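You operate a simulated robot arm through the tools that you are given. There is no shell and no other tool. Be economical: measure what you need, move in short steps, check, and stop when the job is done.

You run a simulated two-armed robot. Do the job below in one go: nothing can be reset, and whatever is moved stays where it is left.

## Task
Take the cap off the clear jar labelled "green" on the top of the long workbench and lay it down there.

It is judged by the outcome, as a careful person would: the job done as asked, and still so three seconds after it is handed in. It fails if anything else is knocked over, pushed out of place, dropped, spilled or broken. A push-on lid holds only when it is set on centred and level and pressed home; a screw cap is set on level and turned clockwise until tight.

## Robot
Two 7-joint arms with two-finger grippers on one trunk, on a base that drives. Base frame: it is fixed to the floor where the robot stands at the start and does not move with it; the origin is under the middle of the robot, x ahead of it, y to its left, z up; the surface under the hand at the start is at about z = 800. Lengths are in mm, angles in rad, forces in N, time in s.
The left shoulder is at the start at [78, 151, 938], the right one opposite. With the tool pointing down near the work surface each hand reaches from about 240 to 780 mm from the robot's upright axis, wherever it stands, measured 20 degrees to its own side. Payload 2.54 kg a hand.
Tool frame (each hand has its own): the origin (TCP) lies between the finger pads and is the grasp point; the fingertips stand 30 mm ahead of it; z points along the fingers, y is the line along which they close. Largest opening 116 mm; the body of the gripper starts 95 mm behind the TCP.
Orientation is that of the tool frame in the base frame, as a unit quaternion [w, x, y, z]. With the fingers straight down and closing along the base's y, the tool's x points along the base's -x, its y along +y and its z along -z.

## Interface
- The arms move only by the tool send_rows. It takes "left_deltas", "right_deltas" or both (then of equal length, played together; a hand with none holds still); each is one flat list of numbers, 7 for each row, row after row: the turn, a rotation vector about the base's x, y, z in rad, then the shift along the base's x, y, z in mm, then the finger opening in mm, from 0 to 116. In form: [rx, ry, rz, x, y, z, jaw, rx, ry, rz, x, y, z, jaw, ...]. A call has 1 to 10 rows; each row shifts and turns the commanded pose from where the row before left it. Each row takes 0.2 s and may step no farther than 50 mm and 0.15 rad from the row before; otherwise, or with a gripper value out of range, the whole call is refused. Where a pose cannot be reached the arm comes as near as it can. A force on the tool above 40 N (or 10 N above the force at the start of the call, whichever is more), or a blocked arm, ends the call early, and 0.2 s more pass. Each finger travels about 72 mm/s and halts on what it meets, pressing with about 35 N; the grip force reading is that of the motor and also rises with nothing between the fingers. The clock runs only during rows and for 0.2 s after the last one: add rows that do not move to give the fingers time. The reply holds the time, the measured pose of the TCP, the force on the tool along the base axes, the opening and the grip force, in the units named above and with some noise, with the torque about the TCP (base axes, N m) and any sound that the robot's microphone picked up.
- Cameras (640 x 400 px; columns grow to the right, rows downward): "scene" is now at [154.5, 24.5, 1112.9]; the picture's right is [0.21, -0.98, 0.00], its down [-0.21, -0.05, -0.98] and it looks along [0.95, 0.20, -0.22] (base axes); focal length 214 px, centre (320, 200). "left" rides on the left gripper at [69, 15, -122] in its tool frame; the picture's right is [-0.22, 0.98, 0.00], its down [-0.83, -0.18, -0.53] and it looks along [-0.52, -0.12, 0.85] (tool axes); focal length 251 px, centre (320, 200). "right" rides on the right gripper at [69, -15, -122] in its tool frame; the picture's right is [0.21, 0.98, 0.00], its down [-0.83, 0.18, -0.53] and it looks along [-0.52, 0.11, 0.85] (tool axes); focal length 251 px, centre (320, 200). There is no depth. A picture from a camera that has moved, and an enlarged one, comes with that camera's place and axes in the base frame and with its lens. The place of the scene camera against the robot may be out by one fixed shift of up to 25 mm in any direction.
- grab_frame(camera): a new picture of that camera. It takes no simulated time.
- raise_lower(by): slides the trunk up (or, below 0, down) by that many mm; the arms and the scene camera ride with it, the base frame stays. It gives what a move gives, with no picture.
- base_move(legs): drives the robot by 1 to 6 legs, each [ahead, left, turn to the left] in mm, mm and rad, along the robot's own axes; the way and the turn of a leg run together, so that a leg with both is an arc; at most 1500 mm and 3.142 rad a leg. The arms and the cameras ride along, it lands a little off, and it stops where it bumps. It gives what a move gives.
- aim_head(pan, tilt): turns the head with the scene camera to pan (to the left, within 1.396 rad either way) and tilt (down, from -0.506 to 1.204), counted from straight ahead of the robot. It gives what a move gives.
- inspect(camera, box): a new picture of the part [left, top, right, bottom] of that camera's present view, enlarged. It takes no simulated time.
- close_job(): hands the job in; it is judged then, once.

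Go step by step. Nothing tells you exact positions but the pictures and the camera data: compare them with the known pose of the tool, close in by small moves and look again before you grip or let go. The budget is 120 turns and 100 pictures, counting those below and the enlarged ones. Unless the task says otherwise, let go and move clear before handing in, and close with one line.

The tools are called after "Emit:" as name(argument=value, ...) on one line, values as JSON. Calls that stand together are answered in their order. send_rows: Moves the arms, as the interface text tells. Its arguments: {"type":"object","properties":{"left_deltas":{"type":"array","items":{"type":"number"}},"right_deltas":{"type":"array","items":{"type":"number"}}},"required":[]} The other tools are called the same way: raise_lower (by) slides the trunk up or down; base_move (legs) drives the base; aim_head (pan, tilt) turns the head that bears the scene camera; grab_frame (camera) takes a picture; inspect (camera, box) takes an enlarged picture of a part of a camera's view; close_job () hands the job in.

At the start:

```text
t: 0.0
left_tool_pos: [335.4, 409.2, 1120.9]
left_tool_rot: [0.0, -0.001, 1.0, 0.0]
left_wrist_force: [-0.6, 0.1, 0.0]
left_moment: [0.04, -0.04, -0.02]
left_grip_width: 116.0
left_grasp_force: 0.2
right_tool_pos: [480.5, 17.9, 1124.8]
right_tool_rot: [0.001, 0.0, 1.0, 0.001]
right_wrist_force: [0.4, 0.2, -0.2]
right_moment: [0.01, -0.02, 0.0]
right_grip_width: 116.0
right_grasp_force: 0.0
trunk travel left (down, up): [-175.0, 114.0]
robot x, y, heading: [-1.5, 1.6, 0.004]
head pan, tilt: [0.209, 0.218]
```

scene: 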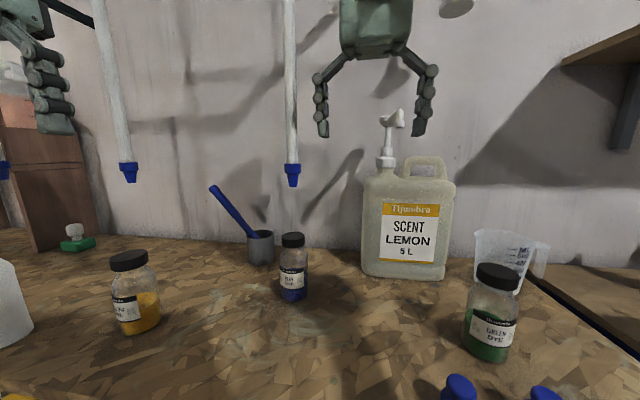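
right: 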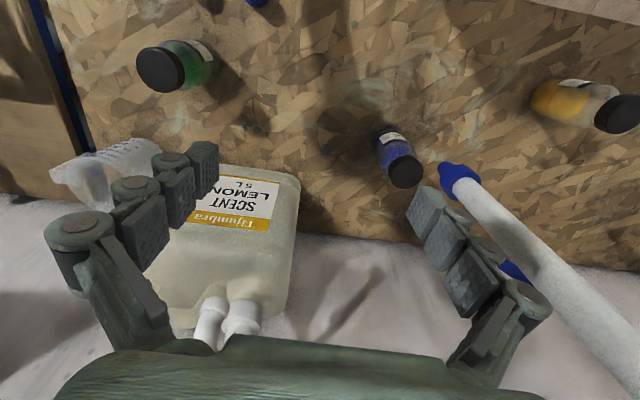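
left: 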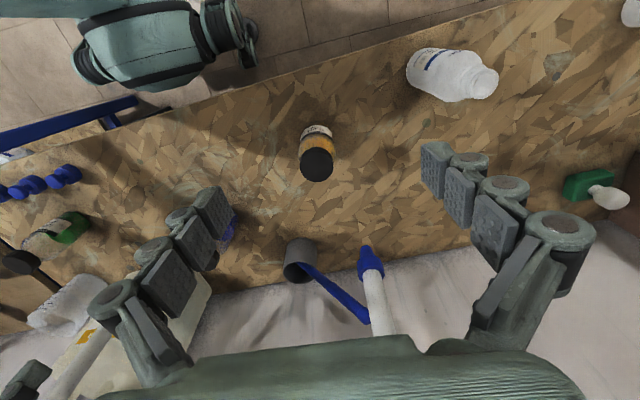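

I take the green jar to be near (480, -175), about 130 mm tall, with hoses hanging near (477, 133) and (446, 432). I'll look closer at the jar and its surroundings first.

Emit:
inspect(camera="scene", box=[420, 220, 580, 380])

Emit:
aim_head(pan=-0.4, tilt=0.6)

Emit:
grab_frame(camera="scene")

```text
2.50 times, centred on (500, 300) of scene
camera zoom: at [154.5, 24.5, 1112.9], right [0.21, -0.98, 0.0], down [-0.21, -0.05, -0.98], along [0.95, 0.2, -0.22], focal length 536 px, centre (-130, -50)
```

zoom: 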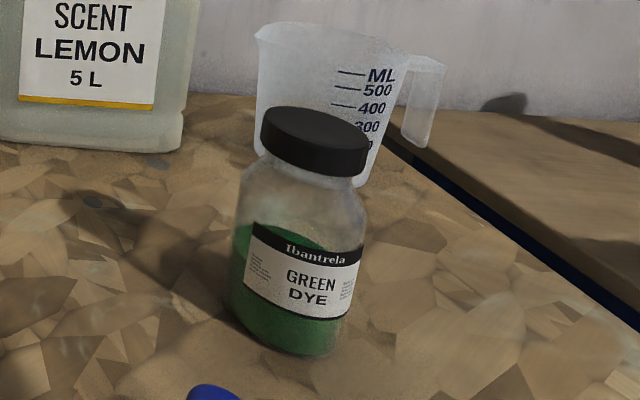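

```text
t: 1.0
left_tool_pos: [335.2, 408.4, 1121.8]
left_tool_rot: [0.0, -0.001, 1.0, -0.001]
left_wrist_force: [0.4, 0.2, -0.7]
left_moment: [0.0, 0.02, -0.01]
left_grip_width: 116.1
left_grasp_force: 0.1
right_tool_pos: [480.3, 17.6, 1124.2]
right_tool_rot: [0.001, -0.001, 1.0, 0.001]
right_wrist_force: [0.6, -0.5, 0.0]
right_moment: [-0.02, 0.01, -0.02]
right_grip_width: 115.9
right_grasp_force: 0.0
trunk travel left (down, up): [-175.0, 114.0]
robot x, y, heading: [3.0, -0.7, -0.002]
head pan, tilt: [-0.4, 0.6]
```

```text
95 pictures are left
camera scene: at [144.8, -29.3, 1077.8], right [-0.39, -0.92, 0.0], down [-0.52, 0.22, -0.83], along [0.76, -0.32, -0.56], focal length 214 px, centre (320, 200)
```

scene: 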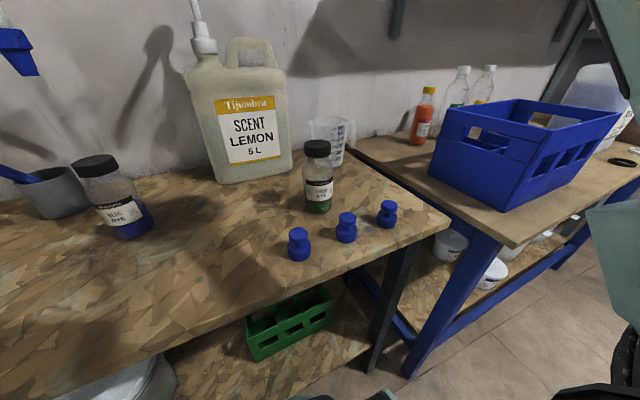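

The jar stands near the right end of the bench, about (495, -180), with three blue knobs in front of it. I'll move the right hand above it to measure it better.

Emit:
send_rows(right_deltas=[0, 0, 0, 0, -45, 0, 116, 0, 0, 0, 0, -45, 0, 116, 0, 0, 0, 0, -45, 0, 116, 0, 0, 0, 0, -45, 0, 116, 0, 0, 0, 0, 0, 0, 116])

Emit:
grab_frame(camera="right")

Emit:
grab_frame(camera="scene")

```text
t: 2.2
left_tool_pos: [334.3, 409.5, 1120.6]
left_tool_rot: [0.0, -0.001, 1.0, 0.0]
left_wrist_force: [-0.5, -0.5, -0.5]
left_moment: [-0.03, -0.01, 0.0]
left_grip_width: 116.2
left_grasp_force: 0.1
right_tool_pos: [481.2, -162.8, 1124.5]
right_tool_rot: [0.001, 0.0, 1.0, 0.002]
right_wrist_force: [0.2, -0.6, -0.3]
right_moment: [0.02, 0.02, 0.01]
right_grip_width: 116.1
right_grasp_force: 0.0
trunk travel left (down, up): [-175.0, 114.0]
robot x, y, heading: [-1.6, 1.5, -0.001]
head pan, tilt: [-0.4, 0.6]
```

```text
94 pictures are left
camera right: at [412.9, -178.0, 1247.3], right [-0.21, 0.98, 0.0], down [0.83, 0.18, 0.54], along [0.52, 0.12, -0.84], focal length 251 px, centre (320, 200)
```

right: 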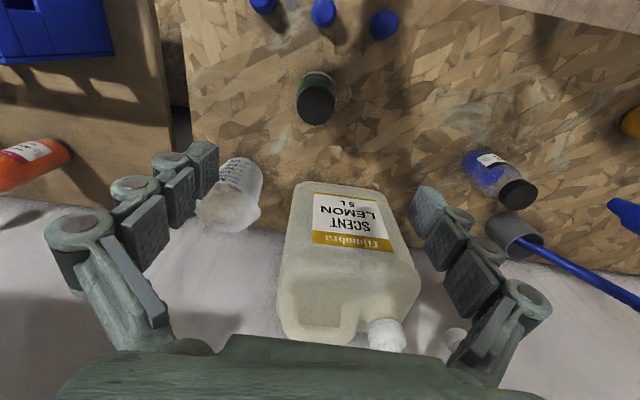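

```text
93 pictures are left
camera scene: at [144.8, -29.2, 1077.8], right [-0.39, -0.92, 0.0], down [-0.52, 0.22, -0.83], along [0.76, -0.32, -0.56], focal length 214 px, centre (320, 200)
```

scene: 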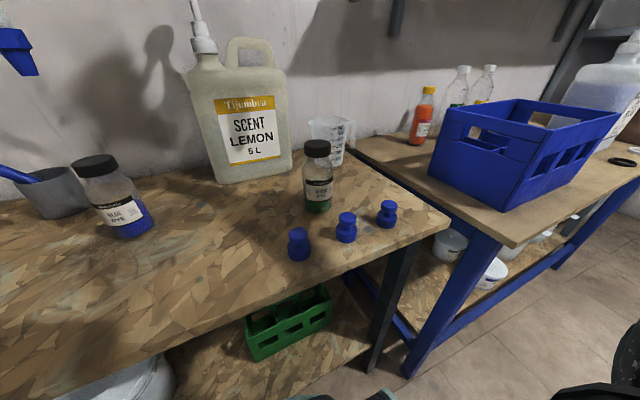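

Two right-camera views put the cap's top centre at about (474, -166, 925). The left hand will hold the jar body, reaching from the left with fingers tilted about 40° below level. First I'll tilt it and lower it clear of the hoses.

Emit:
send_rows(left_deltas=[0, -0.0873, 0, 3, -16, -12, 90, 0, -0.0873, 0, 3, -16, -12, 90, 0, -0.0873, 0, 3, -16, -12, 90, 0, -0.0873, 0, 3, -16, -12, 90, 0, -0.0873, 0, 3, -16, -12, 90, 0, -0.0873, 0, 3, -16, -12, 90, 0, -0.0873, 0, 3, -16, -12, 90, 0, -0.0873, 0, 3, -16, -12, 90, 0, -0.0873, 0, 3, -16, -12, 90, 0, -0.0873, 0, 3, -16, -12, 90])

Emit:
grab_frame(camera="left")

```text
t: 4.4
left_tool_pos: [370.1, 248.9, 1009.9]
left_tool_rot: [0.422, 0.0, 0.906, 0.0]
left_wrist_force: [0.5, -0.7, -0.6]
left_moment: [0.0, 0.01, 0.01]
left_grip_width: 90.0
left_grasp_force: 0.0
left hand out of reach, approached as far as the arm can: row 10
right_tool_pos: [481.4, -163.5, 1123.5]
right_tool_rot: [0.001, 0.0, 1.0, 0.001]
right_wrist_force: [-0.2, -1.1, -0.5]
right_moment: [0.0, -0.01, -0.04]
right_grip_width: 116.0
right_grasp_force: 0.1
trunk travel left (down, up): [-175.0, 114.0]
robot x, y, heading: [-2.5, 0.7, -0.003]
head pan, tilt: [-0.4, 0.6]
```

```text
92 pictures are left
camera left: at [232.3, 263.6, 1036.7], right [0.14, 0.98, 0.16], down [0.12, -0.18, 0.98], along [0.98, -0.12, -0.14], focal length 251 px, centre (320, 200)
```

left: 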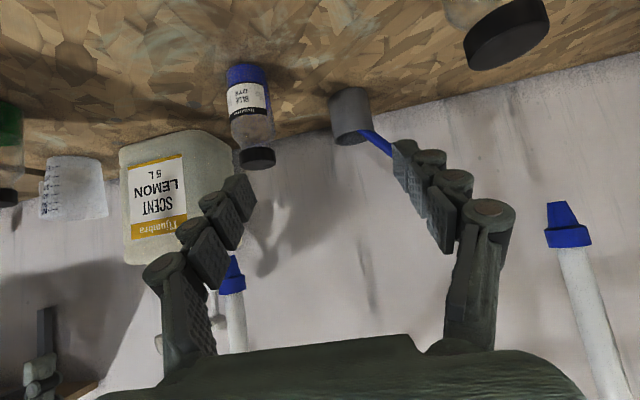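

The tilt is achieved, near the folding limit. Next I yaw the left hand and swing it right, staying below and short of the hose.

Emit:
send_rows(left_deltas=[0, 0, -0.0873, 4, -30, -2, 90, 0, 0, -0.0873, 4, -30, -2, 90, 0, 0, -0.0873, 3, -30, -2, 90, 0, 0, -0.0873, 3, -30, -2, 90, 0, 0, -0.0873, 3, -30, -2, 90, 0, 0, -0.0873, 3, -30, -2, 90, 0, 0, -0.0873, 3, -30, -2, 90, 0, 0, -0.0873, 3, -30, -2, 90, 0, 0, -0.0873, 3, -30, -2, 90, 0, 0, -0.0873, 3, -30, -2, 90])

Emit:
grab_frame(camera="left")

Emit:
grab_frame(camera="scene")

```text
t: 6.6
left_tool_pos: [402.4, -51.6, 990.6]
left_tool_rot: [0.384, 0.383, 0.821, -0.179]
left_wrist_force: [0.3, 0.1, 1.1]
left_moment: [-0.05, 0.0, -0.02]
left_grip_width: 89.7
left_grasp_force: 0.0
right_tool_pos: [482.3, -161.7, 1124.4]
right_tool_rot: [0.001, 0.0, 1.0, 0.0]
right_wrist_force: [0.8, 0.2, -0.7]
right_moment: [-0.02, -0.03, 0.0]
right_grip_width: 116.2
right_grasp_force: 0.1
trunk travel left (down, up): [-175.0, 114.0]
robot x, y, heading: [0.7, -2.4, -0.0]
head pan, tilt: [-0.4, 0.6]
```

```text
91 pictures are left
camera left: at [325.3, 63.7, 1016.1], right [0.84, 0.52, 0.16], down [-0.06, -0.21, 0.98], along [0.54, -0.83, -0.14], focal length 251 px, centre (320, 200)
```

left: 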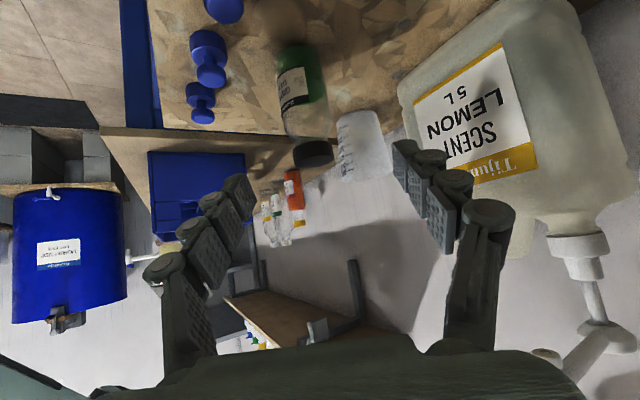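

```text
90 pictures are left
camera scene: at [145.1, -29.4, 1077.7], right [-0.39, -0.92, 0.0], down [-0.52, 0.22, -0.82], along [0.76, -0.32, -0.57], focal length 214 px, centre (320, 200)
```

scene: 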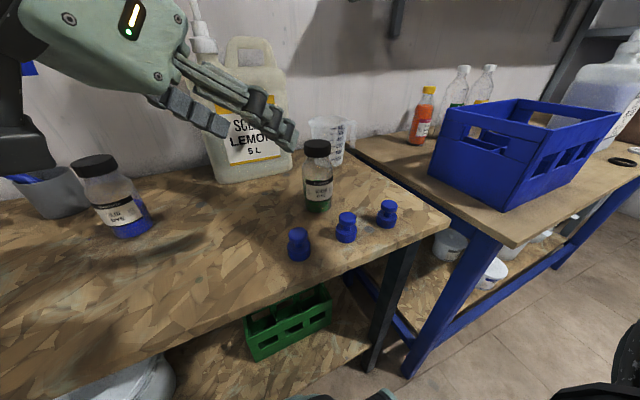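

The left camera agrees: jar axis near (475, -166), body about 57 mm wide. I'll move the left hand to a pre-grasp point 120 mm back along its axis.

Emit:
send_rows(left_deltas=[0, 0, 0, 5, -15, -23, 90, 0, 0, 0, 5, -15, -23, 90, 0, 0, 0, 4, -14, -22, 90, 0, 0, 0, 0, 0, 0, 90])

Emit:
grab_frame(camera="left")

Emit:
grab_frame(camera="scene")

```text
t: 7.6
left_tool_pos: [419.1, -86.7, 932.2]
left_tool_rot: [0.384, 0.382, 0.822, -0.179]
left_wrist_force: [-0.1, 0.4, -0.1]
left_moment: [0.0, 0.01, 0.01]
left_grip_width: 89.8
left_grasp_force: 0.1
left hand out of reach, approached as far as the arm can: row 3
right_tool_pos: [481.6, -162.9, 1124.7]
right_tool_rot: [0.001, 0.001, 1.0, 0.0]
right_wrist_force: [0.0, 0.2, -0.5]
right_moment: [0.01, -0.01, 0.0]
right_grip_width: 115.5
right_grasp_force: 0.0
trunk travel left (down, up): [-175.0, 114.0]
robot x, y, heading: [0.4, -0.9, -0.006]
head pan, tilt: [-0.4, 0.6]
```

```text
89 pictures are left
camera left: at [343.7, 28.7, 958.1], right [0.84, 0.52, 0.16], down [-0.06, -0.21, 0.98], along [0.55, -0.83, -0.14], focal length 251 px, centre (320, 200)
```

left: 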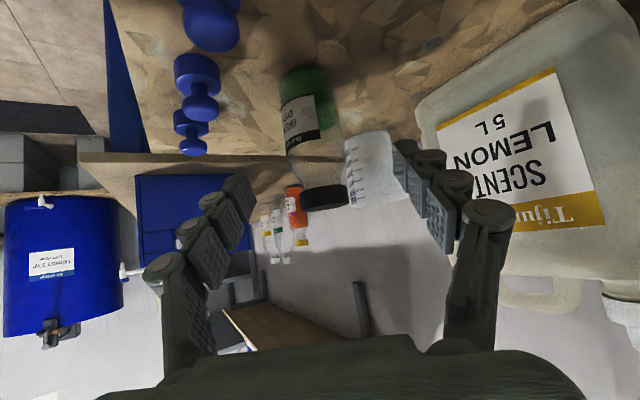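

```text
88 pictures are left
camera scene: at [144.6, -29.4, 1077.8], right [-0.39, -0.92, 0.0], down [-0.52, 0.22, -0.83], along [0.76, -0.32, -0.56], focal length 214 px, centre (320, 200)
```

scene: 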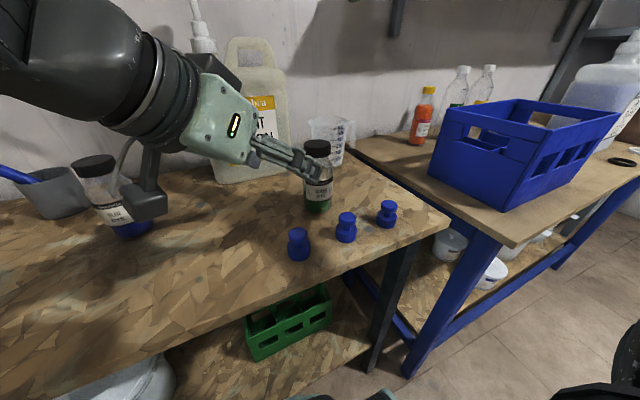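

The arm fell about 10 mm short there. I'll test whether reaching further forward along the finger axis frees it, in a small step.

Emit:
send_rows(left_deltas=[0, 0, 0, 10, -12, -8, 90, 0, 0, 0, 10, -12, -8, 90, 0, 0, 0, 0, 0, 0, 90])

```text
t: 8.4
left_tool_pos: [436.7, -86.1, 934.4]
left_tool_rot: [0.383, 0.382, 0.821, -0.18]
left_wrist_force: [-0.9, -1.3, 0.0]
left_moment: [0.03, 0.02, -0.01]
left_grip_width: 90.0
left_grasp_force: 0.1
left hand out of reach, approached as far as the arm can: row 1, 2
right_tool_pos: [481.5, -162.2, 1125.2]
right_tool_rot: [0.001, 0.0, 1.0, 0.002]
right_wrist_force: [0.2, 0.1, 0.0]
right_moment: [0.0, 0.01, -0.02]
right_grip_width: 115.9
right_grasp_force: 0.0
trunk travel left (down, up): [-175.0, 114.0]
robot x, y, heading: [-0.6, -1.5, 0.002]
head pan, tilt: [-0.4, 0.6]
```

The limit is crossing so far to the right with the left arm. I'll pull the hand back up, then turn the base about 0.33 rad right so the jar lies straight ahead.

Emit:
send_rows(left_deltas=[0, 0, 0, -11, 22, 28, 90, 0, 0, 0, -11, 22, 28, 90, 0, 0, 0, -12, 24, 29, 90, 0, 0, 0, 0, 30, 20, 90, 0, 0, 0, 0, 0, 0, 90])

Emit:
base_move(legs=[[0, 0, -0.33]])

Emit:
aim_head(pan=0.0, tilt=0.6)

Emit:
grab_frame(camera="scene")

Emit:
grab_frame(camera="left")

```text
t: 9.6
left_tool_pos: [401.9, 8.9, 1039.3]
left_tool_rot: [0.383, 0.382, 0.822, -0.178]
left_wrist_force: [0.4, -0.3, -0.4]
left_moment: [-0.01, 0.0, 0.04]
left_grip_width: 90.0
left_grasp_force: 0.1
right_tool_pos: [482.3, -162.3, 1124.7]
right_tool_rot: [0.001, 0.001, 1.0, 0.001]
right_wrist_force: [0.4, -0.2, 0.4]
right_moment: [-0.01, 0.02, 0.02]
right_grip_width: 115.7
right_grasp_force: 0.1
trunk travel left (down, up): [-175.0, 114.0]
robot x, y, heading: [-0.2, 1.0, -0.001]
head pan, tilt: [-0.4, 0.6]
```

```text
t: 11.1
left_tool_pos: [362.8, -116.2, 1040.3]
left_tool_rot: [0.351, 0.506, 0.752, -0.236]
left_wrist_force: [0.0, -0.5, 0.4]
left_moment: [0.03, -0.03, 0.01]
left_grip_width: 90.0
left_grasp_force: 0.1
right_tool_pos: [384.0, -305.4, 1125.3]
right_tool_rot: [0.002, 0.156, 0.988, 0.0]
right_wrist_force: [0.2, -0.5, -0.1]
right_moment: [0.03, 0.01, 0.02]
right_grip_width: 115.9
right_grasp_force: 0.1
trunk travel left (down, up): [-175.0, 114.0]
robot x, y, heading: [-21.3, 0.2, -0.311]
head pan, tilt: [-0.4, 0.6]
```

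```text
t: 11.9
left_tool_pos: [361.4, -116.0, 1041.5]
left_tool_rot: [0.35, 0.506, 0.752, -0.237]
left_wrist_force: [-0.7, -0.3, -0.2]
left_moment: [-0.01, 0.03, -0.01]
left_grip_width: 90.2
left_grasp_force: 0.1
right_tool_pos: [385.4, -303.1, 1125.1]
right_tool_rot: [0.0, 0.155, 0.988, 0.001]
right_wrist_force: [-0.3, -0.4, -0.7]
right_moment: [0.01, -0.01, 0.01]
right_grip_width: 115.8
right_grasp_force: 0.1
trunk travel left (down, up): [-175.0, 114.0]
robot x, y, heading: [-24.2, -0.3, -0.314]
head pan, tilt: [0.0, 0.6]
```

```text
87 pictures are left
camera scene: at [120.6, -44.6, 1077.8], right [-0.31, -0.95, 0.0], down [-0.54, 0.17, -0.83], along [0.79, -0.25, -0.56], focal length 214 px, centre (320, 200)
```

scene: 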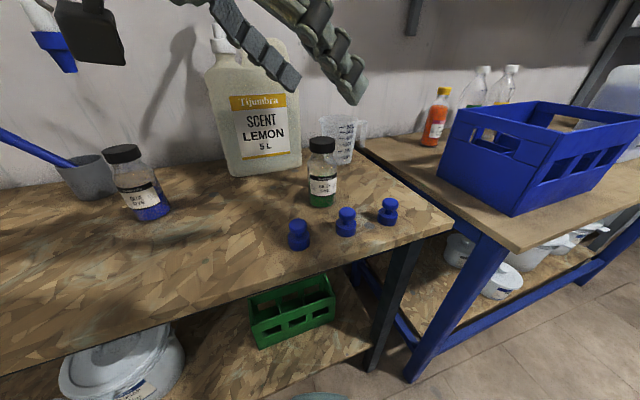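

```text
86 pictures are left
camera left: at [324.7, 16.2, 1065.7], right [0.96, 0.24, 0.16], down [-0.12, -0.18, 0.98], along [0.26, -0.95, -0.14], focal length 251 px, centre (320, 200)
```

left: 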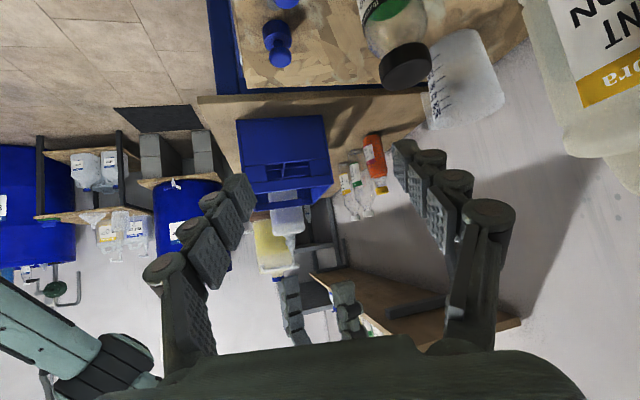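

The turn worked, and the jar is now about 525 mm straight ahead of the robot. I'll yaw the left hand back slightly and go to the pre-grasp point.

Emit:
send_rows(left_deltas=[0, 0, 0.077, 15, 7, -20, 90, 0, 0, 0.077, 15, 6, -24, 90, 0, 0, 0.073, 15, 6, -24, 90, 0, 0, 0, 15, 6, -25, 90, 0, 0, 0, 0, 0, -25, 90, 0, 0, 0, 0, 0, 0, 90])

Emit:
grab_frame(camera="left")

Emit:
grab_frame(camera="scene")

```text
t: 13.3
left_tool_pos: [420.9, -94.4, 922.3]
left_tool_rot: [0.376, 0.416, 0.805, -0.194]
left_wrist_force: [-0.1, 0.2, -0.5]
left_moment: [-0.02, -0.01, 0.02]
left_grip_width: 90.0
left_grasp_force: 0.0
right_tool_pos: [384.3, -303.4, 1125.3]
right_tool_rot: [0.001, 0.155, 0.988, 0.0]
right_wrist_force: [0.1, 0.4, -0.8]
right_moment: [-0.01, -0.01, -0.04]
right_grip_width: 116.0
right_grasp_force: 0.1
trunk travel left (down, up): [-175.0, 114.0]
robot x, y, heading: [-24.5, -3.2, -0.313]
head pan, tilt: [0.0, 0.6]
```

```text
85 pictures are left
camera left: at [354.9, 27.2, 948.2], right [0.88, 0.45, 0.16], down [-0.08, -0.2, 0.98], along [0.47, -0.87, -0.14], focal length 251 px, centre (320, 200)
```

left: 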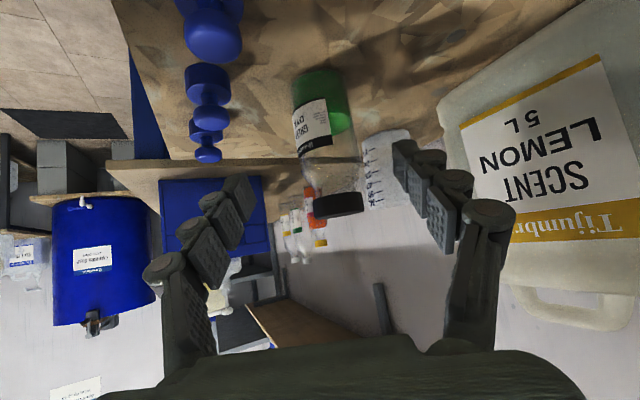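

```text
84 pictures are left
camera scene: at [120.5, -44.6, 1077.8], right [-0.31, -0.95, 0.0], down [-0.54, 0.17, -0.83], along [0.79, -0.25, -0.56], focal length 214 px, centre (320, 200)
```

scene: 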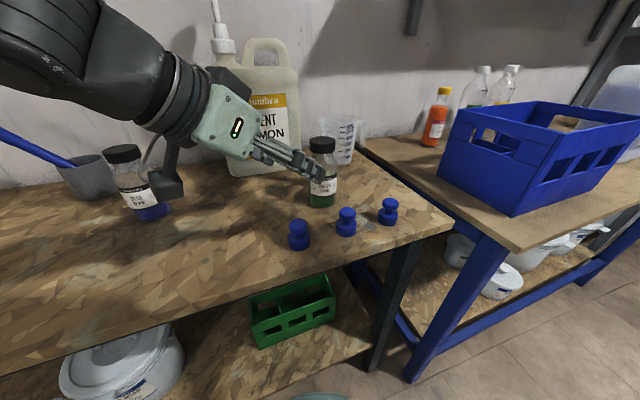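

The pre-grasp pose is reached and the jar axis reads (476, -166). I'll advance along the fingers in steps.

Emit:
send_rows(left_deltas=[0, 0, 0, 14, -18, -19, 90, 0, 0, 0, 14, -18, -19, 90, 0, 0, 0, 0, 0, 0, 90])

Emit:
grab_frame(camera="left")

Emit:
inspect(camera="scene", box=[200, 100, 400, 250])

```text
t: 14.1
left_tool_pos: [450.1, -128.7, 883.6]
left_tool_rot: [0.376, 0.417, 0.804, -0.196]
left_wrist_force: [-0.2, 0.9, -0.2]
left_moment: [0.0, -0.02, 0.04]
left_grip_width: 90.3
left_grasp_force: 0.1
right_tool_pos: [384.9, -303.5, 1124.0]
right_tool_rot: [0.001, 0.156, 0.988, 0.0]
right_wrist_force: [-0.4, 0.7, 0.6]
right_moment: [0.0, 0.01, -0.01]
right_grip_width: 116.0
right_grasp_force: 0.0
trunk travel left (down, up): [-175.0, 114.0]
robot x, y, heading: [-23.4, -4.1, -0.31]
head pan, tilt: [0.0, 0.6]
```

```text
83 pictures are left
camera left: at [383.1, -7.8, 909.4], right [0.88, 0.45, 0.16], down [-0.08, -0.2, 0.98], along [0.47, -0.87, -0.14], focal length 251 px, centre (320, 200)
```

left: 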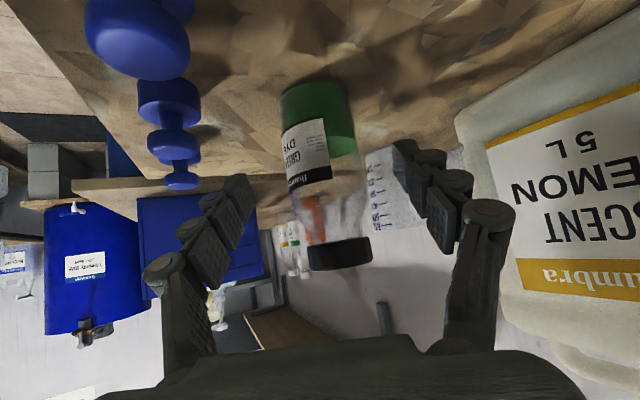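

```text
2.67 times, centred on (300, 175) of scene
camera zoom: at [120.6, -44.5, 1077.8], right [-0.31, -0.95, 0.0], down [-0.54, 0.17, -0.83], along [0.79, -0.25, -0.56], focal length 572 px, centre (373, 267)
```

zoom: 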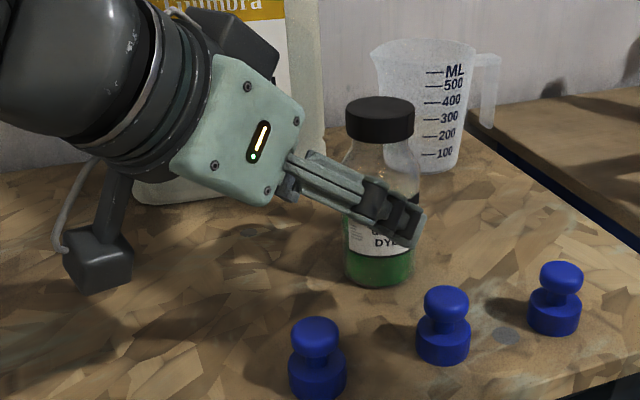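

The alignment looks good. I'll advance the rest of the way around the jar body.

Emit:
send_rows(left_deltas=[0, 0, 0, 14, -19, -19, 90, 0, 0, 0, 13, -18, -18, 90, 0, 0, 0, 0, 0, 0, 90])

Emit:
grab_frame(camera="left")

Emit:
inspect(camera="scene", box=[200, 100, 400, 250])

```text
t: 14.9
left_tool_pos: [476.8, -164.5, 848.4]
left_tool_rot: [0.376, 0.417, 0.804, -0.195]
left_wrist_force: [-0.1, 0.1, 0.1]
left_moment: [-0.01, 0.0, 0.02]
left_grip_width: 89.7
left_grasp_force: 0.0
right_tool_pos: [384.4, -302.9, 1124.7]
right_tool_rot: [0.0, 0.156, 0.988, 0.0]
right_wrist_force: [-0.4, -0.5, -0.3]
right_moment: [0.01, 0.01, 0.04]
right_grip_width: 115.9
right_grasp_force: 0.0
trunk travel left (down, up): [-175.0, 114.0]
robot x, y, heading: [-25.1, -3.2, -0.313]
head pan, tilt: [0.0, 0.6]
```

```text
81 pictures are left
camera left: at [411.0, -43.8, 873.6], right [0.88, 0.45, 0.16], down [-0.08, -0.2, 0.98], along [0.47, -0.87, -0.14], focal length 251 px, centre (320, 200)
```

left: 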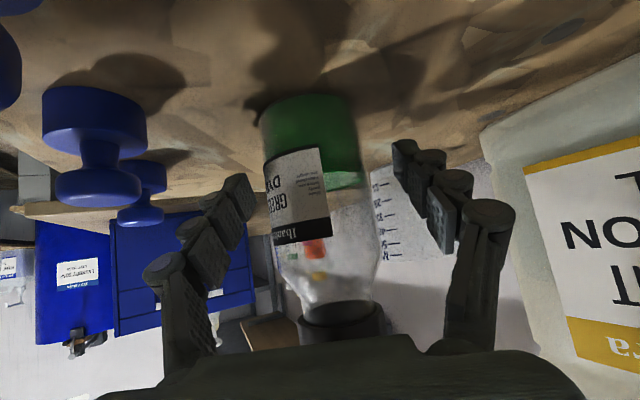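

```text
2.67 times, centred on (300, 175) of scene
camera zoom: at [120.6, -44.5, 1077.8], right [-0.31, -0.95, 0.0], down [-0.54, 0.17, -0.83], along [0.79, -0.25, -0.56], focal length 572 px, centre (373, 267)
```

zoom: 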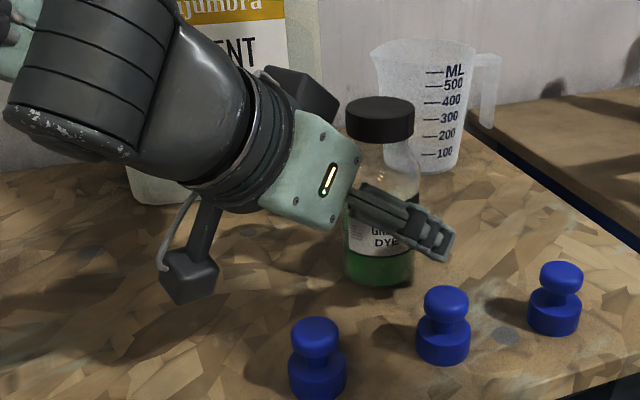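

The fingers straddle the jar at label height, well centred. I'll close gently.

Emit:
send_rows(left_deltas=[0, 0, 0, 0, 0, 0, 75, 0, 0, 0, 0, 0, 0, 66, 0, 0, 0, 0, 0, 0, 60, 0, 0, 0, 0, 0, 0, 56, 0, 0, 0, 0, 0, 0, 50, 0, 0, 0, 0, 0, 0, 45, 0, 0, 0, 0, 0, 0, 45])

Emit:
grab_frame(camera="left")

```text
t: 16.5
left_tool_pos: [477.1, -164.5, 848.3]
left_tool_rot: [0.375, 0.418, 0.804, -0.197]
left_wrist_force: [-0.2, 0.1, 0.3]
left_moment: [0.05, -0.01, 0.03]
left_grip_width: 53.0
left_grasp_force: 35.2
right_tool_pos: [385.1, -303.1, 1124.7]
right_tool_rot: [0.001, 0.156, 0.988, 0.001]
right_wrist_force: [-0.6, 0.0, 1.0]
right_moment: [-0.02, -0.02, 0.02]
right_grip_width: 116.3
right_grasp_force: 0.0
trunk travel left (down, up): [-175.0, 114.0]
robot x, y, heading: [-23.8, -3.6, -0.309]
head pan, tilt: [0.0, 0.6]
```

```text
79 pictures are left
camera left: at [410.7, -43.5, 873.7], right [0.88, 0.45, 0.16], down [-0.08, -0.2, 0.98], along [0.47, -0.87, -0.14], focal length 251 px, centre (320, 200)
```

left: 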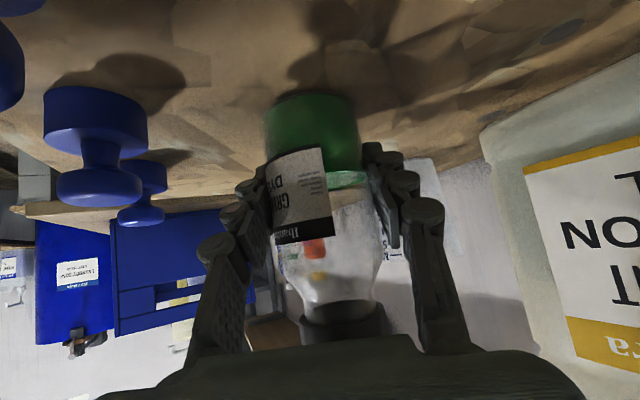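

The jar is held firmly (53 mm, 35 N). Next I bring the right hand above the cap.

Emit:
send_rows(right_deltas=[0, 0, 0, 18, 27, 0, 90, 0, 0, 0, 18, 27, 0, 90, 0, 0, 0, 18, 28, 0, 80, 0, 0, 0, 18, 28, -10, 80, 0, 0, 0, 18, 27, -20, 80, 0, 0, 0, 0, 0, -25, 80, 0, 0, 0, 0, 0, 0, 80])

Emit:
grab_frame(camera="right")

Emit:
grab_frame(camera="scene")

```text
t: 18.1
left_tool_pos: [476.8, -164.5, 848.8]
left_tool_rot: [0.376, 0.417, 0.804, -0.195]
left_wrist_force: [0.0, 1.8, 2.1]
left_moment: [0.13, -0.06, 0.05]
left_grip_width: 52.9
left_grasp_force: 35.4
right_tool_pos: [474.1, -166.7, 1069.0]
right_tool_rot: [0.001, 0.156, 0.988, 0.001]
right_wrist_force: [-0.4, 0.2, 0.2]
right_moment: [0.03, 0.0, -0.01]
right_grip_width: 80.2
right_grasp_force: 0.0
trunk travel left (down, up): [-175.0, 114.0]
robot x, y, heading: [-24.0, 0.2, -0.313]
head pan, tilt: [0.0, 0.6]
```

```text
78 pictures are left
camera right: at [403.8, -160.1, 1192.3], right [0.1, 1.0, 0.0], down [0.84, -0.08, 0.54], along [0.53, -0.05, -0.84], focal length 251 px, centre (320, 200)
```

right: 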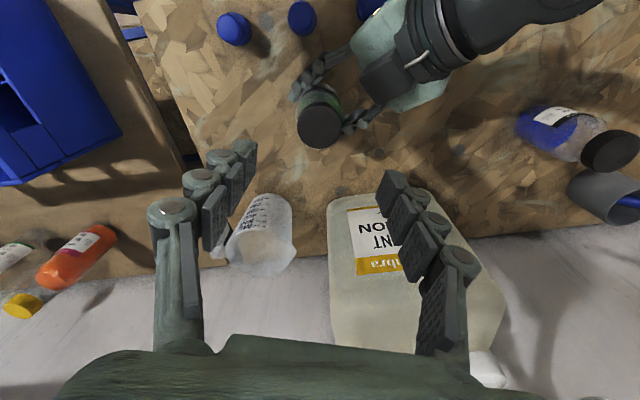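

```text
77 pictures are left
camera scene: at [120.4, -44.5, 1077.8], right [-0.31, -0.95, 0.0], down [-0.54, 0.17, -0.83], along [0.79, -0.25, -0.56], focal length 214 px, centre (320, 200)
```

scene: 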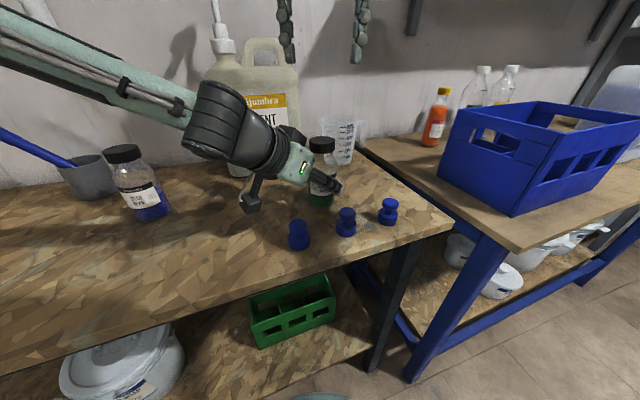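

The cap centre is about (478, -166), 46 mm wide. I'll start with a small clockwise pre-rotation and lower to just above the cap.

Emit:
send_rows(right_deltas=[0, 0, -0.1, 1, 0, -30, 80, 0, 0, -0.1, 1, 0, -30, 80, 0, 0, -0.1, 1, 0, -35, 80, 0, 0, 0, 0, 0, 0, 80])

Emit:
grab_frame(camera="right")

Emit:
inspect(camera="scene", box=[220, 70, 420, 220])

```text
t: 19.1
left_tool_pos: [477.0, -164.2, 848.2]
left_tool_rot: [0.375, 0.418, 0.804, -0.196]
left_wrist_force: [-0.1, 1.2, 2.7]
left_moment: [0.05, -0.08, 0.06]
left_grip_width: 52.9
left_grasp_force: 34.7
right_tool_pos: [477.3, -165.3, 976.1]
right_tool_rot: [0.001, 0.302, 0.953, 0.0]
right_wrist_force: [0.8, -0.6, -0.9]
right_moment: [-0.01, 0.0, 0.01]
right_grip_width: 80.4
right_grasp_force: 0.0
trunk travel left (down, up): [-175.0, 114.0]
robot x, y, heading: [-23.2, -1.7, -0.31]
head pan, tilt: [0.0, 0.6]
```

```text
76 pictures are left
camera right: at [411.2, -138.1, 1097.7], right [0.39, 0.92, 0.0], down [0.78, -0.33, 0.54], along [0.49, -0.21, -0.84], focal length 251 px, centre (320, 200)
```

right: 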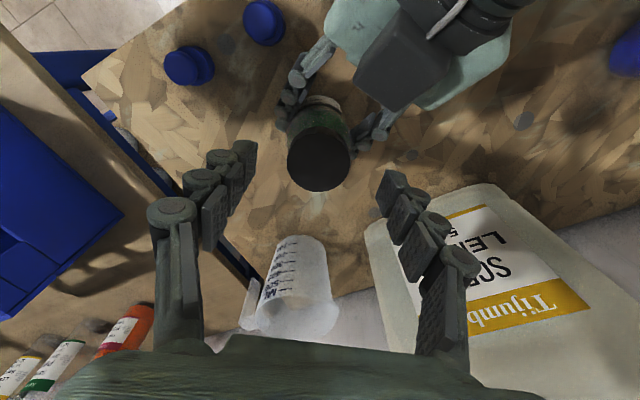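

```text
2.67 times, centred on (320, 145) of scene
camera zoom: at [120.4, -44.5, 1077.8], right [-0.31, -0.95, 0.0], down [-0.54, 0.17, -0.83], along [0.79, -0.25, -0.56], focal length 572 px, centre (320, 347)
```

zoom: 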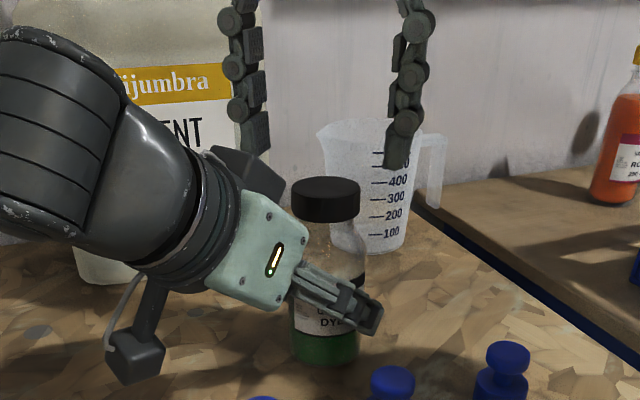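

The cap's top is near z = 930, centred at (479, -167). I'll lower so the pads straddle the cap and check again.

Emit:
send_rows(right_deltas=[0, 0, 0, 2, -2, -25, 80, 0, 0, 0, 0, 0, -25, 80, 0, 0, 0, 0, 0, 0, 80])

Emit:
grab_frame(camera="right")

Emit:
inspect(camera="scene", box=[220, 70, 420, 220])

```text
t: 19.9
left_tool_pos: [477.4, -163.9, 847.6]
left_tool_rot: [0.376, 0.417, 0.804, -0.195]
left_wrist_force: [-0.2, -0.3, 2.1]
left_moment: [0.02, -0.12, -0.02]
left_grip_width: 53.0
left_grasp_force: 34.7
right_tool_pos: [479.1, -166.8, 921.9]
right_tool_rot: [0.001, 0.301, 0.954, 0.001]
right_wrist_force: [-0.6, 0.3, 0.8]
right_moment: [0.03, 0.0, -0.01]
right_grip_width: 80.0
right_grasp_force: 0.0
trunk travel left (down, up): [-175.0, 114.0]
robot x, y, heading: [-25.1, -1.2, -0.311]
head pan, tilt: [0.0, 0.6]
```

```text
74 pictures are left
camera right: at [413.5, -140.0, 1046.6], right [0.39, 0.92, 0.0], down [0.78, -0.33, 0.54], along [0.49, -0.21, -0.84], focal length 251 px, centre (320, 200)
```

right: 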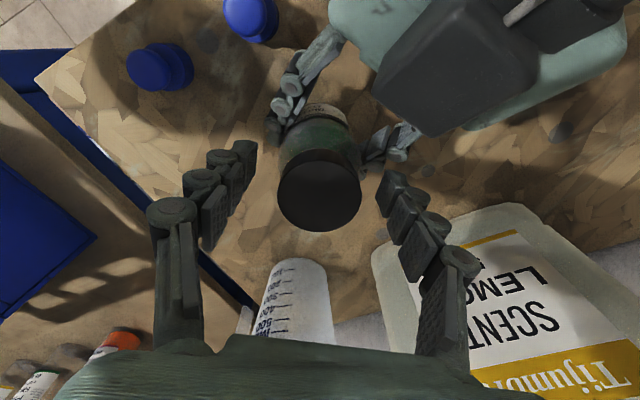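

```text
2.67 times, centred on (320, 145) of scene
camera zoom: at [120.5, -44.5, 1077.8], right [-0.31, -0.95, 0.0], down [-0.54, 0.17, -0.83], along [0.79, -0.25, -0.56], focal length 572 px, centre (320, 347)
```

zoom: 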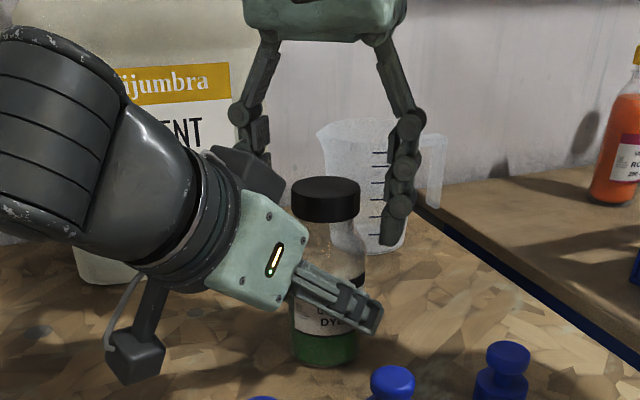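

The right TCP sits at the cap (top z ≈ 927, centre (477, -167)). I'll close on the cap.

Emit:
send_rows(right_deltas=[0, 0, 0, -1, 0, -4, 70, 0, 0, 0, 0, 0, 0, 60, 0, 0, 0, 0, 0, 0, 54, 0, 0, 0, 0, 0, 0, 50, 0, 0, 0, 0, 0, 0, 46, 0, 0, 0, 0, 0, 0, 40, 0, 0, 0, 0, 0, 0, 36, 0, 0, 0, 0, 0, 0, 36])

Emit:
grab_frame(camera="right")

```text
t: 21.7
left_tool_pos: [476.1, -163.8, 847.7]
left_tool_rot: [0.375, 0.418, 0.805, -0.194]
left_wrist_force: [1.1, -7.9, -4.0]
left_moment: [0.17, -0.56, 0.12]
left_grip_width: 52.7
left_grasp_force: 34.7
right_tool_pos: [478.6, -168.7, 921.7]
right_tool_rot: [0.003, 0.3, 0.954, 0.001]
right_wrist_force: [4.8, 6.6, 17.2]
right_moment: [0.23, -0.21, -0.22]
right_grip_width: 50.8
right_grasp_force: 35.1
trunk travel left (down, up): [-175.0, 114.0]
robot x, y, heading: [-22.1, -1.2, -0.312]
head pan, tilt: [0.0, 0.6]
```

```text
72 pictures are left
camera right: at [412.5, -140.4, 1044.1], right [0.39, 0.92, 0.0], down [0.78, -0.33, 0.54], along [0.5, -0.2, -0.84], focal length 251 px, centre (320, 200)
```

right: 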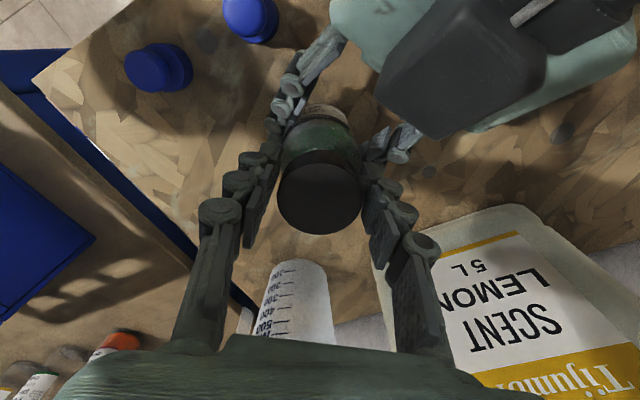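

The jaws stopped at 50.8 mm with 17 N upward on the tool. The tips are likely catching the jar's shoulder below the cap, so I'll open, raise about 12 mm and regrip on the cap only.

Emit:
send_rows(right_deltas=[0, 0, 0, 0, 0, 0, 65, 0, 0, 0, 0, 2, 8, 65, 0, 0, 0, 0, 0, 8, 65, 0, 0, 0, 0, 0, 0, 65])

Emit:
send_rows(right_deltas=[0, 0, 0, 0, 0, 0, 55, 0, 0, 0, 0, 0, 0, 51, 0, 0, 0, 0, 0, 0, 48, 0, 0, 0, 0, 0, 0, 44, 0, 0, 0, 0, 0, 0, 40, 0, 0, 0, 0, 0, 0, 36])

Emit:
grab_frame(camera="right")

Emit:
inspect(camera="scene", box=[220, 70, 420, 220])

```text
t: 22.7
left_tool_pos: [477.7, -164.4, 847.9]
left_tool_rot: [0.375, 0.417, 0.805, -0.195]
left_wrist_force: [-0.6, 0.8, 1.4]
left_moment: [0.04, -0.07, 0.06]
left_grip_width: 52.6
left_grasp_force: 34.6
right_tool_pos: [479.0, -166.3, 935.8]
right_tool_rot: [0.001, 0.301, 0.953, 0.0]
right_wrist_force: [0.6, -0.2, 0.0]
right_moment: [0.0, 0.01, 0.01]
right_grip_width: 65.0
right_grasp_force: 0.1
trunk travel left (down, up): [-175.0, 114.0]
robot x, y, heading: [-23.9, -1.5, -0.313]
head pan, tilt: [0.0, 0.6]
```

```text
t: 24.1
left_tool_pos: [475.6, -162.4, 848.1]
left_tool_rot: [0.376, 0.418, 0.804, -0.196]
left_wrist_force: [2.6, 4.0, 1.7]
left_moment: [-0.23, 0.14, 0.02]
left_grip_width: 52.7
left_grasp_force: 35.4
right_tool_pos: [478.7, -166.5, 938.4]
right_tool_rot: [0.001, 0.302, 0.953, 0.0]
right_wrist_force: [-2.4, -4.4, 0.5]
right_moment: [-0.11, 0.05, -0.01]
right_grip_width: 42.7
right_grasp_force: 34.6
trunk travel left (down, up): [-175.0, 114.0]
robot x, y, heading: [-23.8, 0.7, -0.316]
head pan, tilt: [0.0, 0.6]
```

```text
71 pictures are left
camera right: at [413.5, -139.7, 1059.8], right [0.39, 0.92, 0.0], down [0.78, -0.33, 0.54], along [0.49, -0.21, -0.84], focal length 251 px, centre (320, 200)
```

right: 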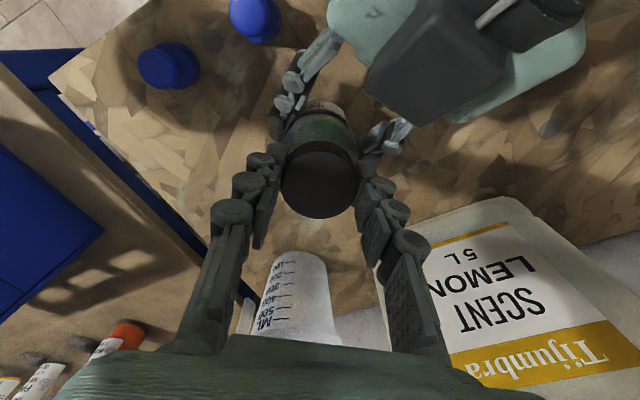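

```text
2.67 times, centred on (320, 145) of scene
camera zoom: at [120.3, -44.6, 1077.8], right [-0.31, -0.95, 0.0], down [-0.54, 0.17, -0.83], along [0.79, -0.25, -0.56], focal length 572 px, centre (320, 347)
```

zoom: 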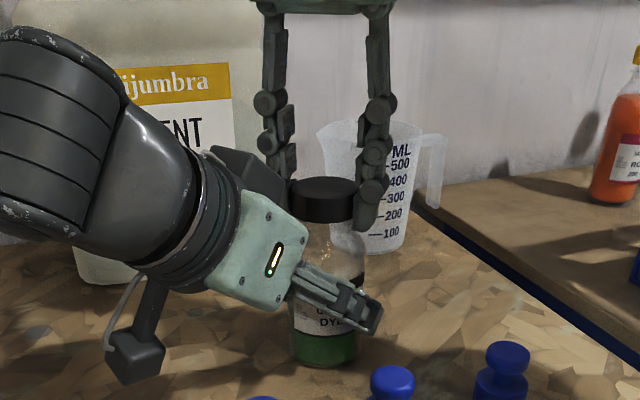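

The cap is now gripped at 42.7 mm with no side load. I'll turn it counterclockwise.

Emit:
send_rows(right_deltas=[0, 0, 0.12, 0, 0, 0, 36, 0, 0, 0.12, 0, 0, 0, 36, 0, 0, 0.12, 0, 0, 0, 36, 0, 0, 0.12, 0, 0, 0, 36])

```text
t: 25.1
left_tool_pos: [477.2, -164.0, 848.6]
left_tool_rot: [0.376, 0.417, 0.804, -0.195]
left_wrist_force: [6.5, 8.3, 2.7]
left_moment: [-0.4, 0.23, 0.07]
left_grip_width: 52.9
left_grasp_force: 34.9
right_tool_pos: [480.0, -166.7, 937.7]
right_tool_rot: [0.001, 0.064, 0.998, 0.0]
right_wrist_force: [-7.7, -8.6, 1.1]
right_moment: [-0.18, 0.26, 0.0]
right_grip_width: 42.7
right_grasp_force: 35.4
trunk travel left (down, up): [-175.0, 114.0]
robot x, y, heading: [-21.0, -1.9, -0.316]
head pan, tilt: [0.0, 0.6]
```

It turns freely; a small side load suggests my centre is slightly off. I'll nudge it and continue.

Emit:
send_rows(right_deltas=[0, 0, 0.12, -1, -1, 0.3, 36, 0, 0, 0.12, -0.5, -0.5, 0.3, 36, 0, 0, 0.12, 0, 0, 0.3, 36, 0, 0, 0.12, 0, 0, 0.3, 36, 0, 0, 0.12, 0, 0, 0.3, 36, 0, 0, 0.12, 0, 0, 0.3, 36, 0, 0, 0.12, 0, 0, 0.3, 36])

Emit:
grab_frame(camera="right")

Emit:
inspect(camera="scene", box=[220, 70, 420, 220])

```text
t: 26.7
left_tool_pos: [476.9, -165.1, 848.7]
left_tool_rot: [0.375, 0.418, 0.804, -0.196]
left_wrist_force: [-4.4, 8.4, 6.3]
left_moment: [-0.56, -0.61, 0.02]
left_grip_width: 52.8
left_grasp_force: 34.8
right_tool_pos: [478.4, -168.5, 939.1]
right_tool_rot: [0.001, -0.347, 0.938, 0.001]
right_wrist_force: [7.3, -9.2, -1.7]
right_moment: [-0.19, -0.13, -0.04]
right_grip_width: 42.7
right_grasp_force: 34.9
trunk travel left (down, up): [-175.0, 114.0]
robot x, y, heading: [-23.8, -0.8, -0.311]
head pan, tilt: [0.0, 0.6]
```

```text
69 pictures are left
camera right: at [435.9, -225.3, 1061.3], right [-0.8, 0.6, 0.0], down [0.51, 0.68, 0.54], along [0.32, 0.43, -0.84], focal length 251 px, centre (320, 200)
```

right: 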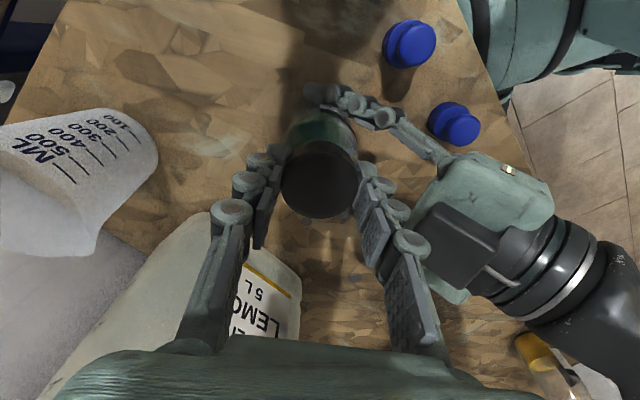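

```text
2.67 times, centred on (320, 145) of scene
camera zoom: at [120.4, -44.5, 1077.8], right [-0.31, -0.95, 0.0], down [-0.54, 0.17, -0.83], along [0.79, -0.25, -0.56], focal length 572 px, centre (320, 347)
```

zoom: 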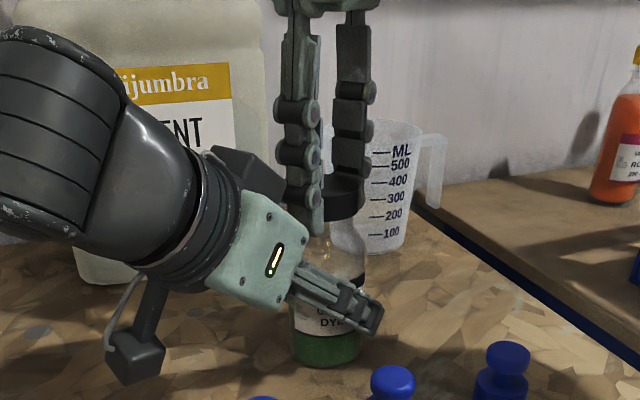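

The cap turns with negligible torque after about 1.3 rad. I'll relieve the side load, continue turning, then test for lift.

Emit:
send_rows(right_deltas=[0, 0, 0.12, 0.5, -1, 0.3, 36, 0, 0, 0.12, 0.5, -0.5, 0.3, 36, 0, 0, 0.12, 0, 0, 0.3, 36, 0, 0, 0.12, 0, 0, 0.3, 36, 0, 0, 0.12, 0, 0, 0.3, 36])

Emit:
send_rows(right_deltas=[0, 0, 0, 0, 0, 1, 36, 0, 0, 0, 0, 0, 1, 36])

```text
t: 27.3
left_tool_pos: [470.2, -166.2, 849.0]
left_tool_rot: [0.375, 0.424, 0.801, -0.197]
left_wrist_force: [-6.4, 4.2, 6.8]
left_moment: [0.47, 0.0, 0.06]
left_grip_width: 53.0
left_grasp_force: 34.4
right_tool_pos: [459.9, -157.9, 938.2]
right_tool_rot: [0.012, -0.42, 0.907, -0.006]
right_wrist_force: [1.6, -2.1, 7.8]
right_moment: [-0.36, 0.25, -0.03]
right_grip_width: 42.9
right_grasp_force: 34.7
right hand out of reach, approached as far as the arm can: row 1, 2
trunk travel left (down, up): [-175.0, 114.0]
robot x, y, heading: [-27.1, 2.1, -0.312]
head pan, tilt: [0.0, 0.6]
stopped in row 2 (right hand): the force on the tool passed its limit at 62 N (the readings are from after the stop); the commanded pose is now the measured one
```

```text
t: 27.9
left_tool_pos: [470.6, -165.2, 848.3]
left_tool_rot: [0.374, 0.424, 0.8, -0.198]
left_wrist_force: [-11.1, 6.4, 14.3]
left_moment: [0.31, -0.24, 0.01]
left_grip_width: 52.7
left_grasp_force: 35.0
right_tool_pos: [459.0, -159.3, 940.3]
right_tool_rot: [0.013, -0.421, 0.907, -0.006]
right_wrist_force: [9.8, -5.6, 1.4]
right_moment: [-0.3, -0.33, -0.02]
right_grip_width: 42.8
right_grasp_force: 34.8
trunk travel left (down, up): [-175.0, 114.0]
robot x, y, heading: [-26.3, -2.1, -0.314]
head pan, tilt: [0.0, 0.6]
```

The right wrist hit its limit and drifted sideways about 20 mm. I must look before doing anything.

Emit:
grab_frame(camera="right")

Emit:
grab_frame(camera="left")

Emit:
inspect(camera="scene", box=[220, 70, 420, 220])

```text
67 pictures are left
camera right: at [424.1, -221.0, 1061.9], right [-0.88, 0.47, -0.02], down [0.38, 0.75, 0.54], along [0.27, 0.47, -0.84], focal length 251 px, centre (320, 200)
```

right: 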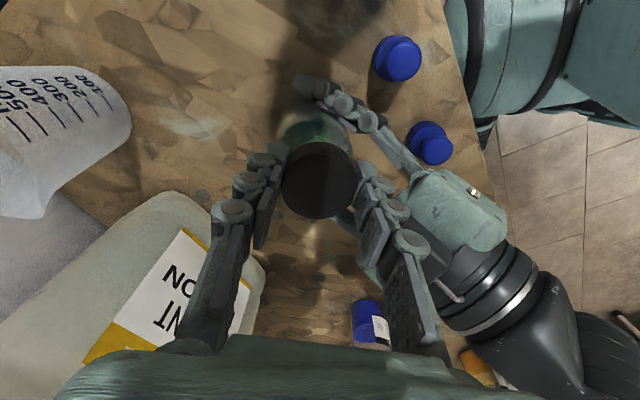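

```text
66 pictures are left
camera left: at [406.3, -43.8, 874.2], right [0.89, 0.43, 0.17], down [-0.08, -0.2, 0.98], along [0.46, -0.88, -0.14], focal length 251 px, centre (320, 200)
```

left: 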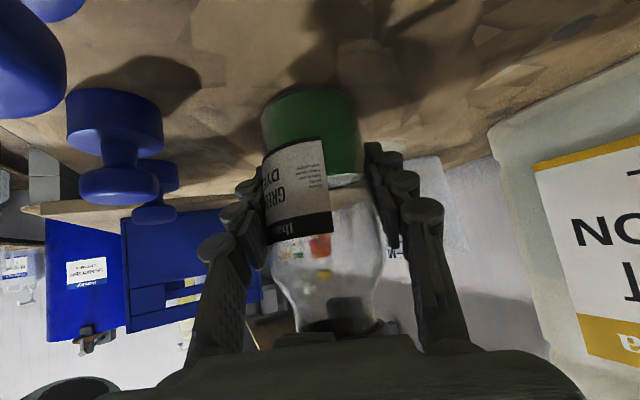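

```text
2.67 times, centred on (320, 145) of scene
camera zoom: at [119.6, -44.1, 1078.0], right [-0.31, -0.95, 0.0], down [-0.54, 0.17, -0.83], along [0.79, -0.25, -0.56], focal length 572 px, centre (320, 347)
```

zoom: 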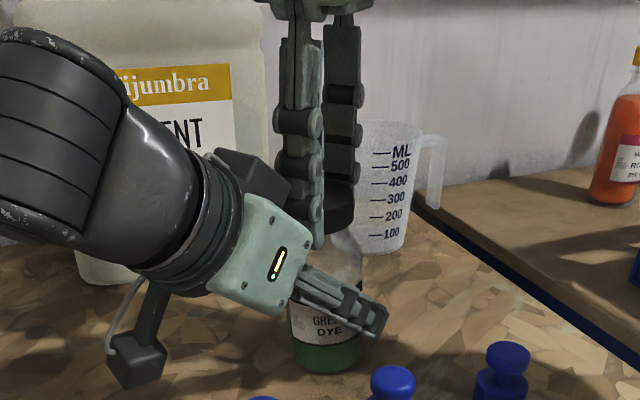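

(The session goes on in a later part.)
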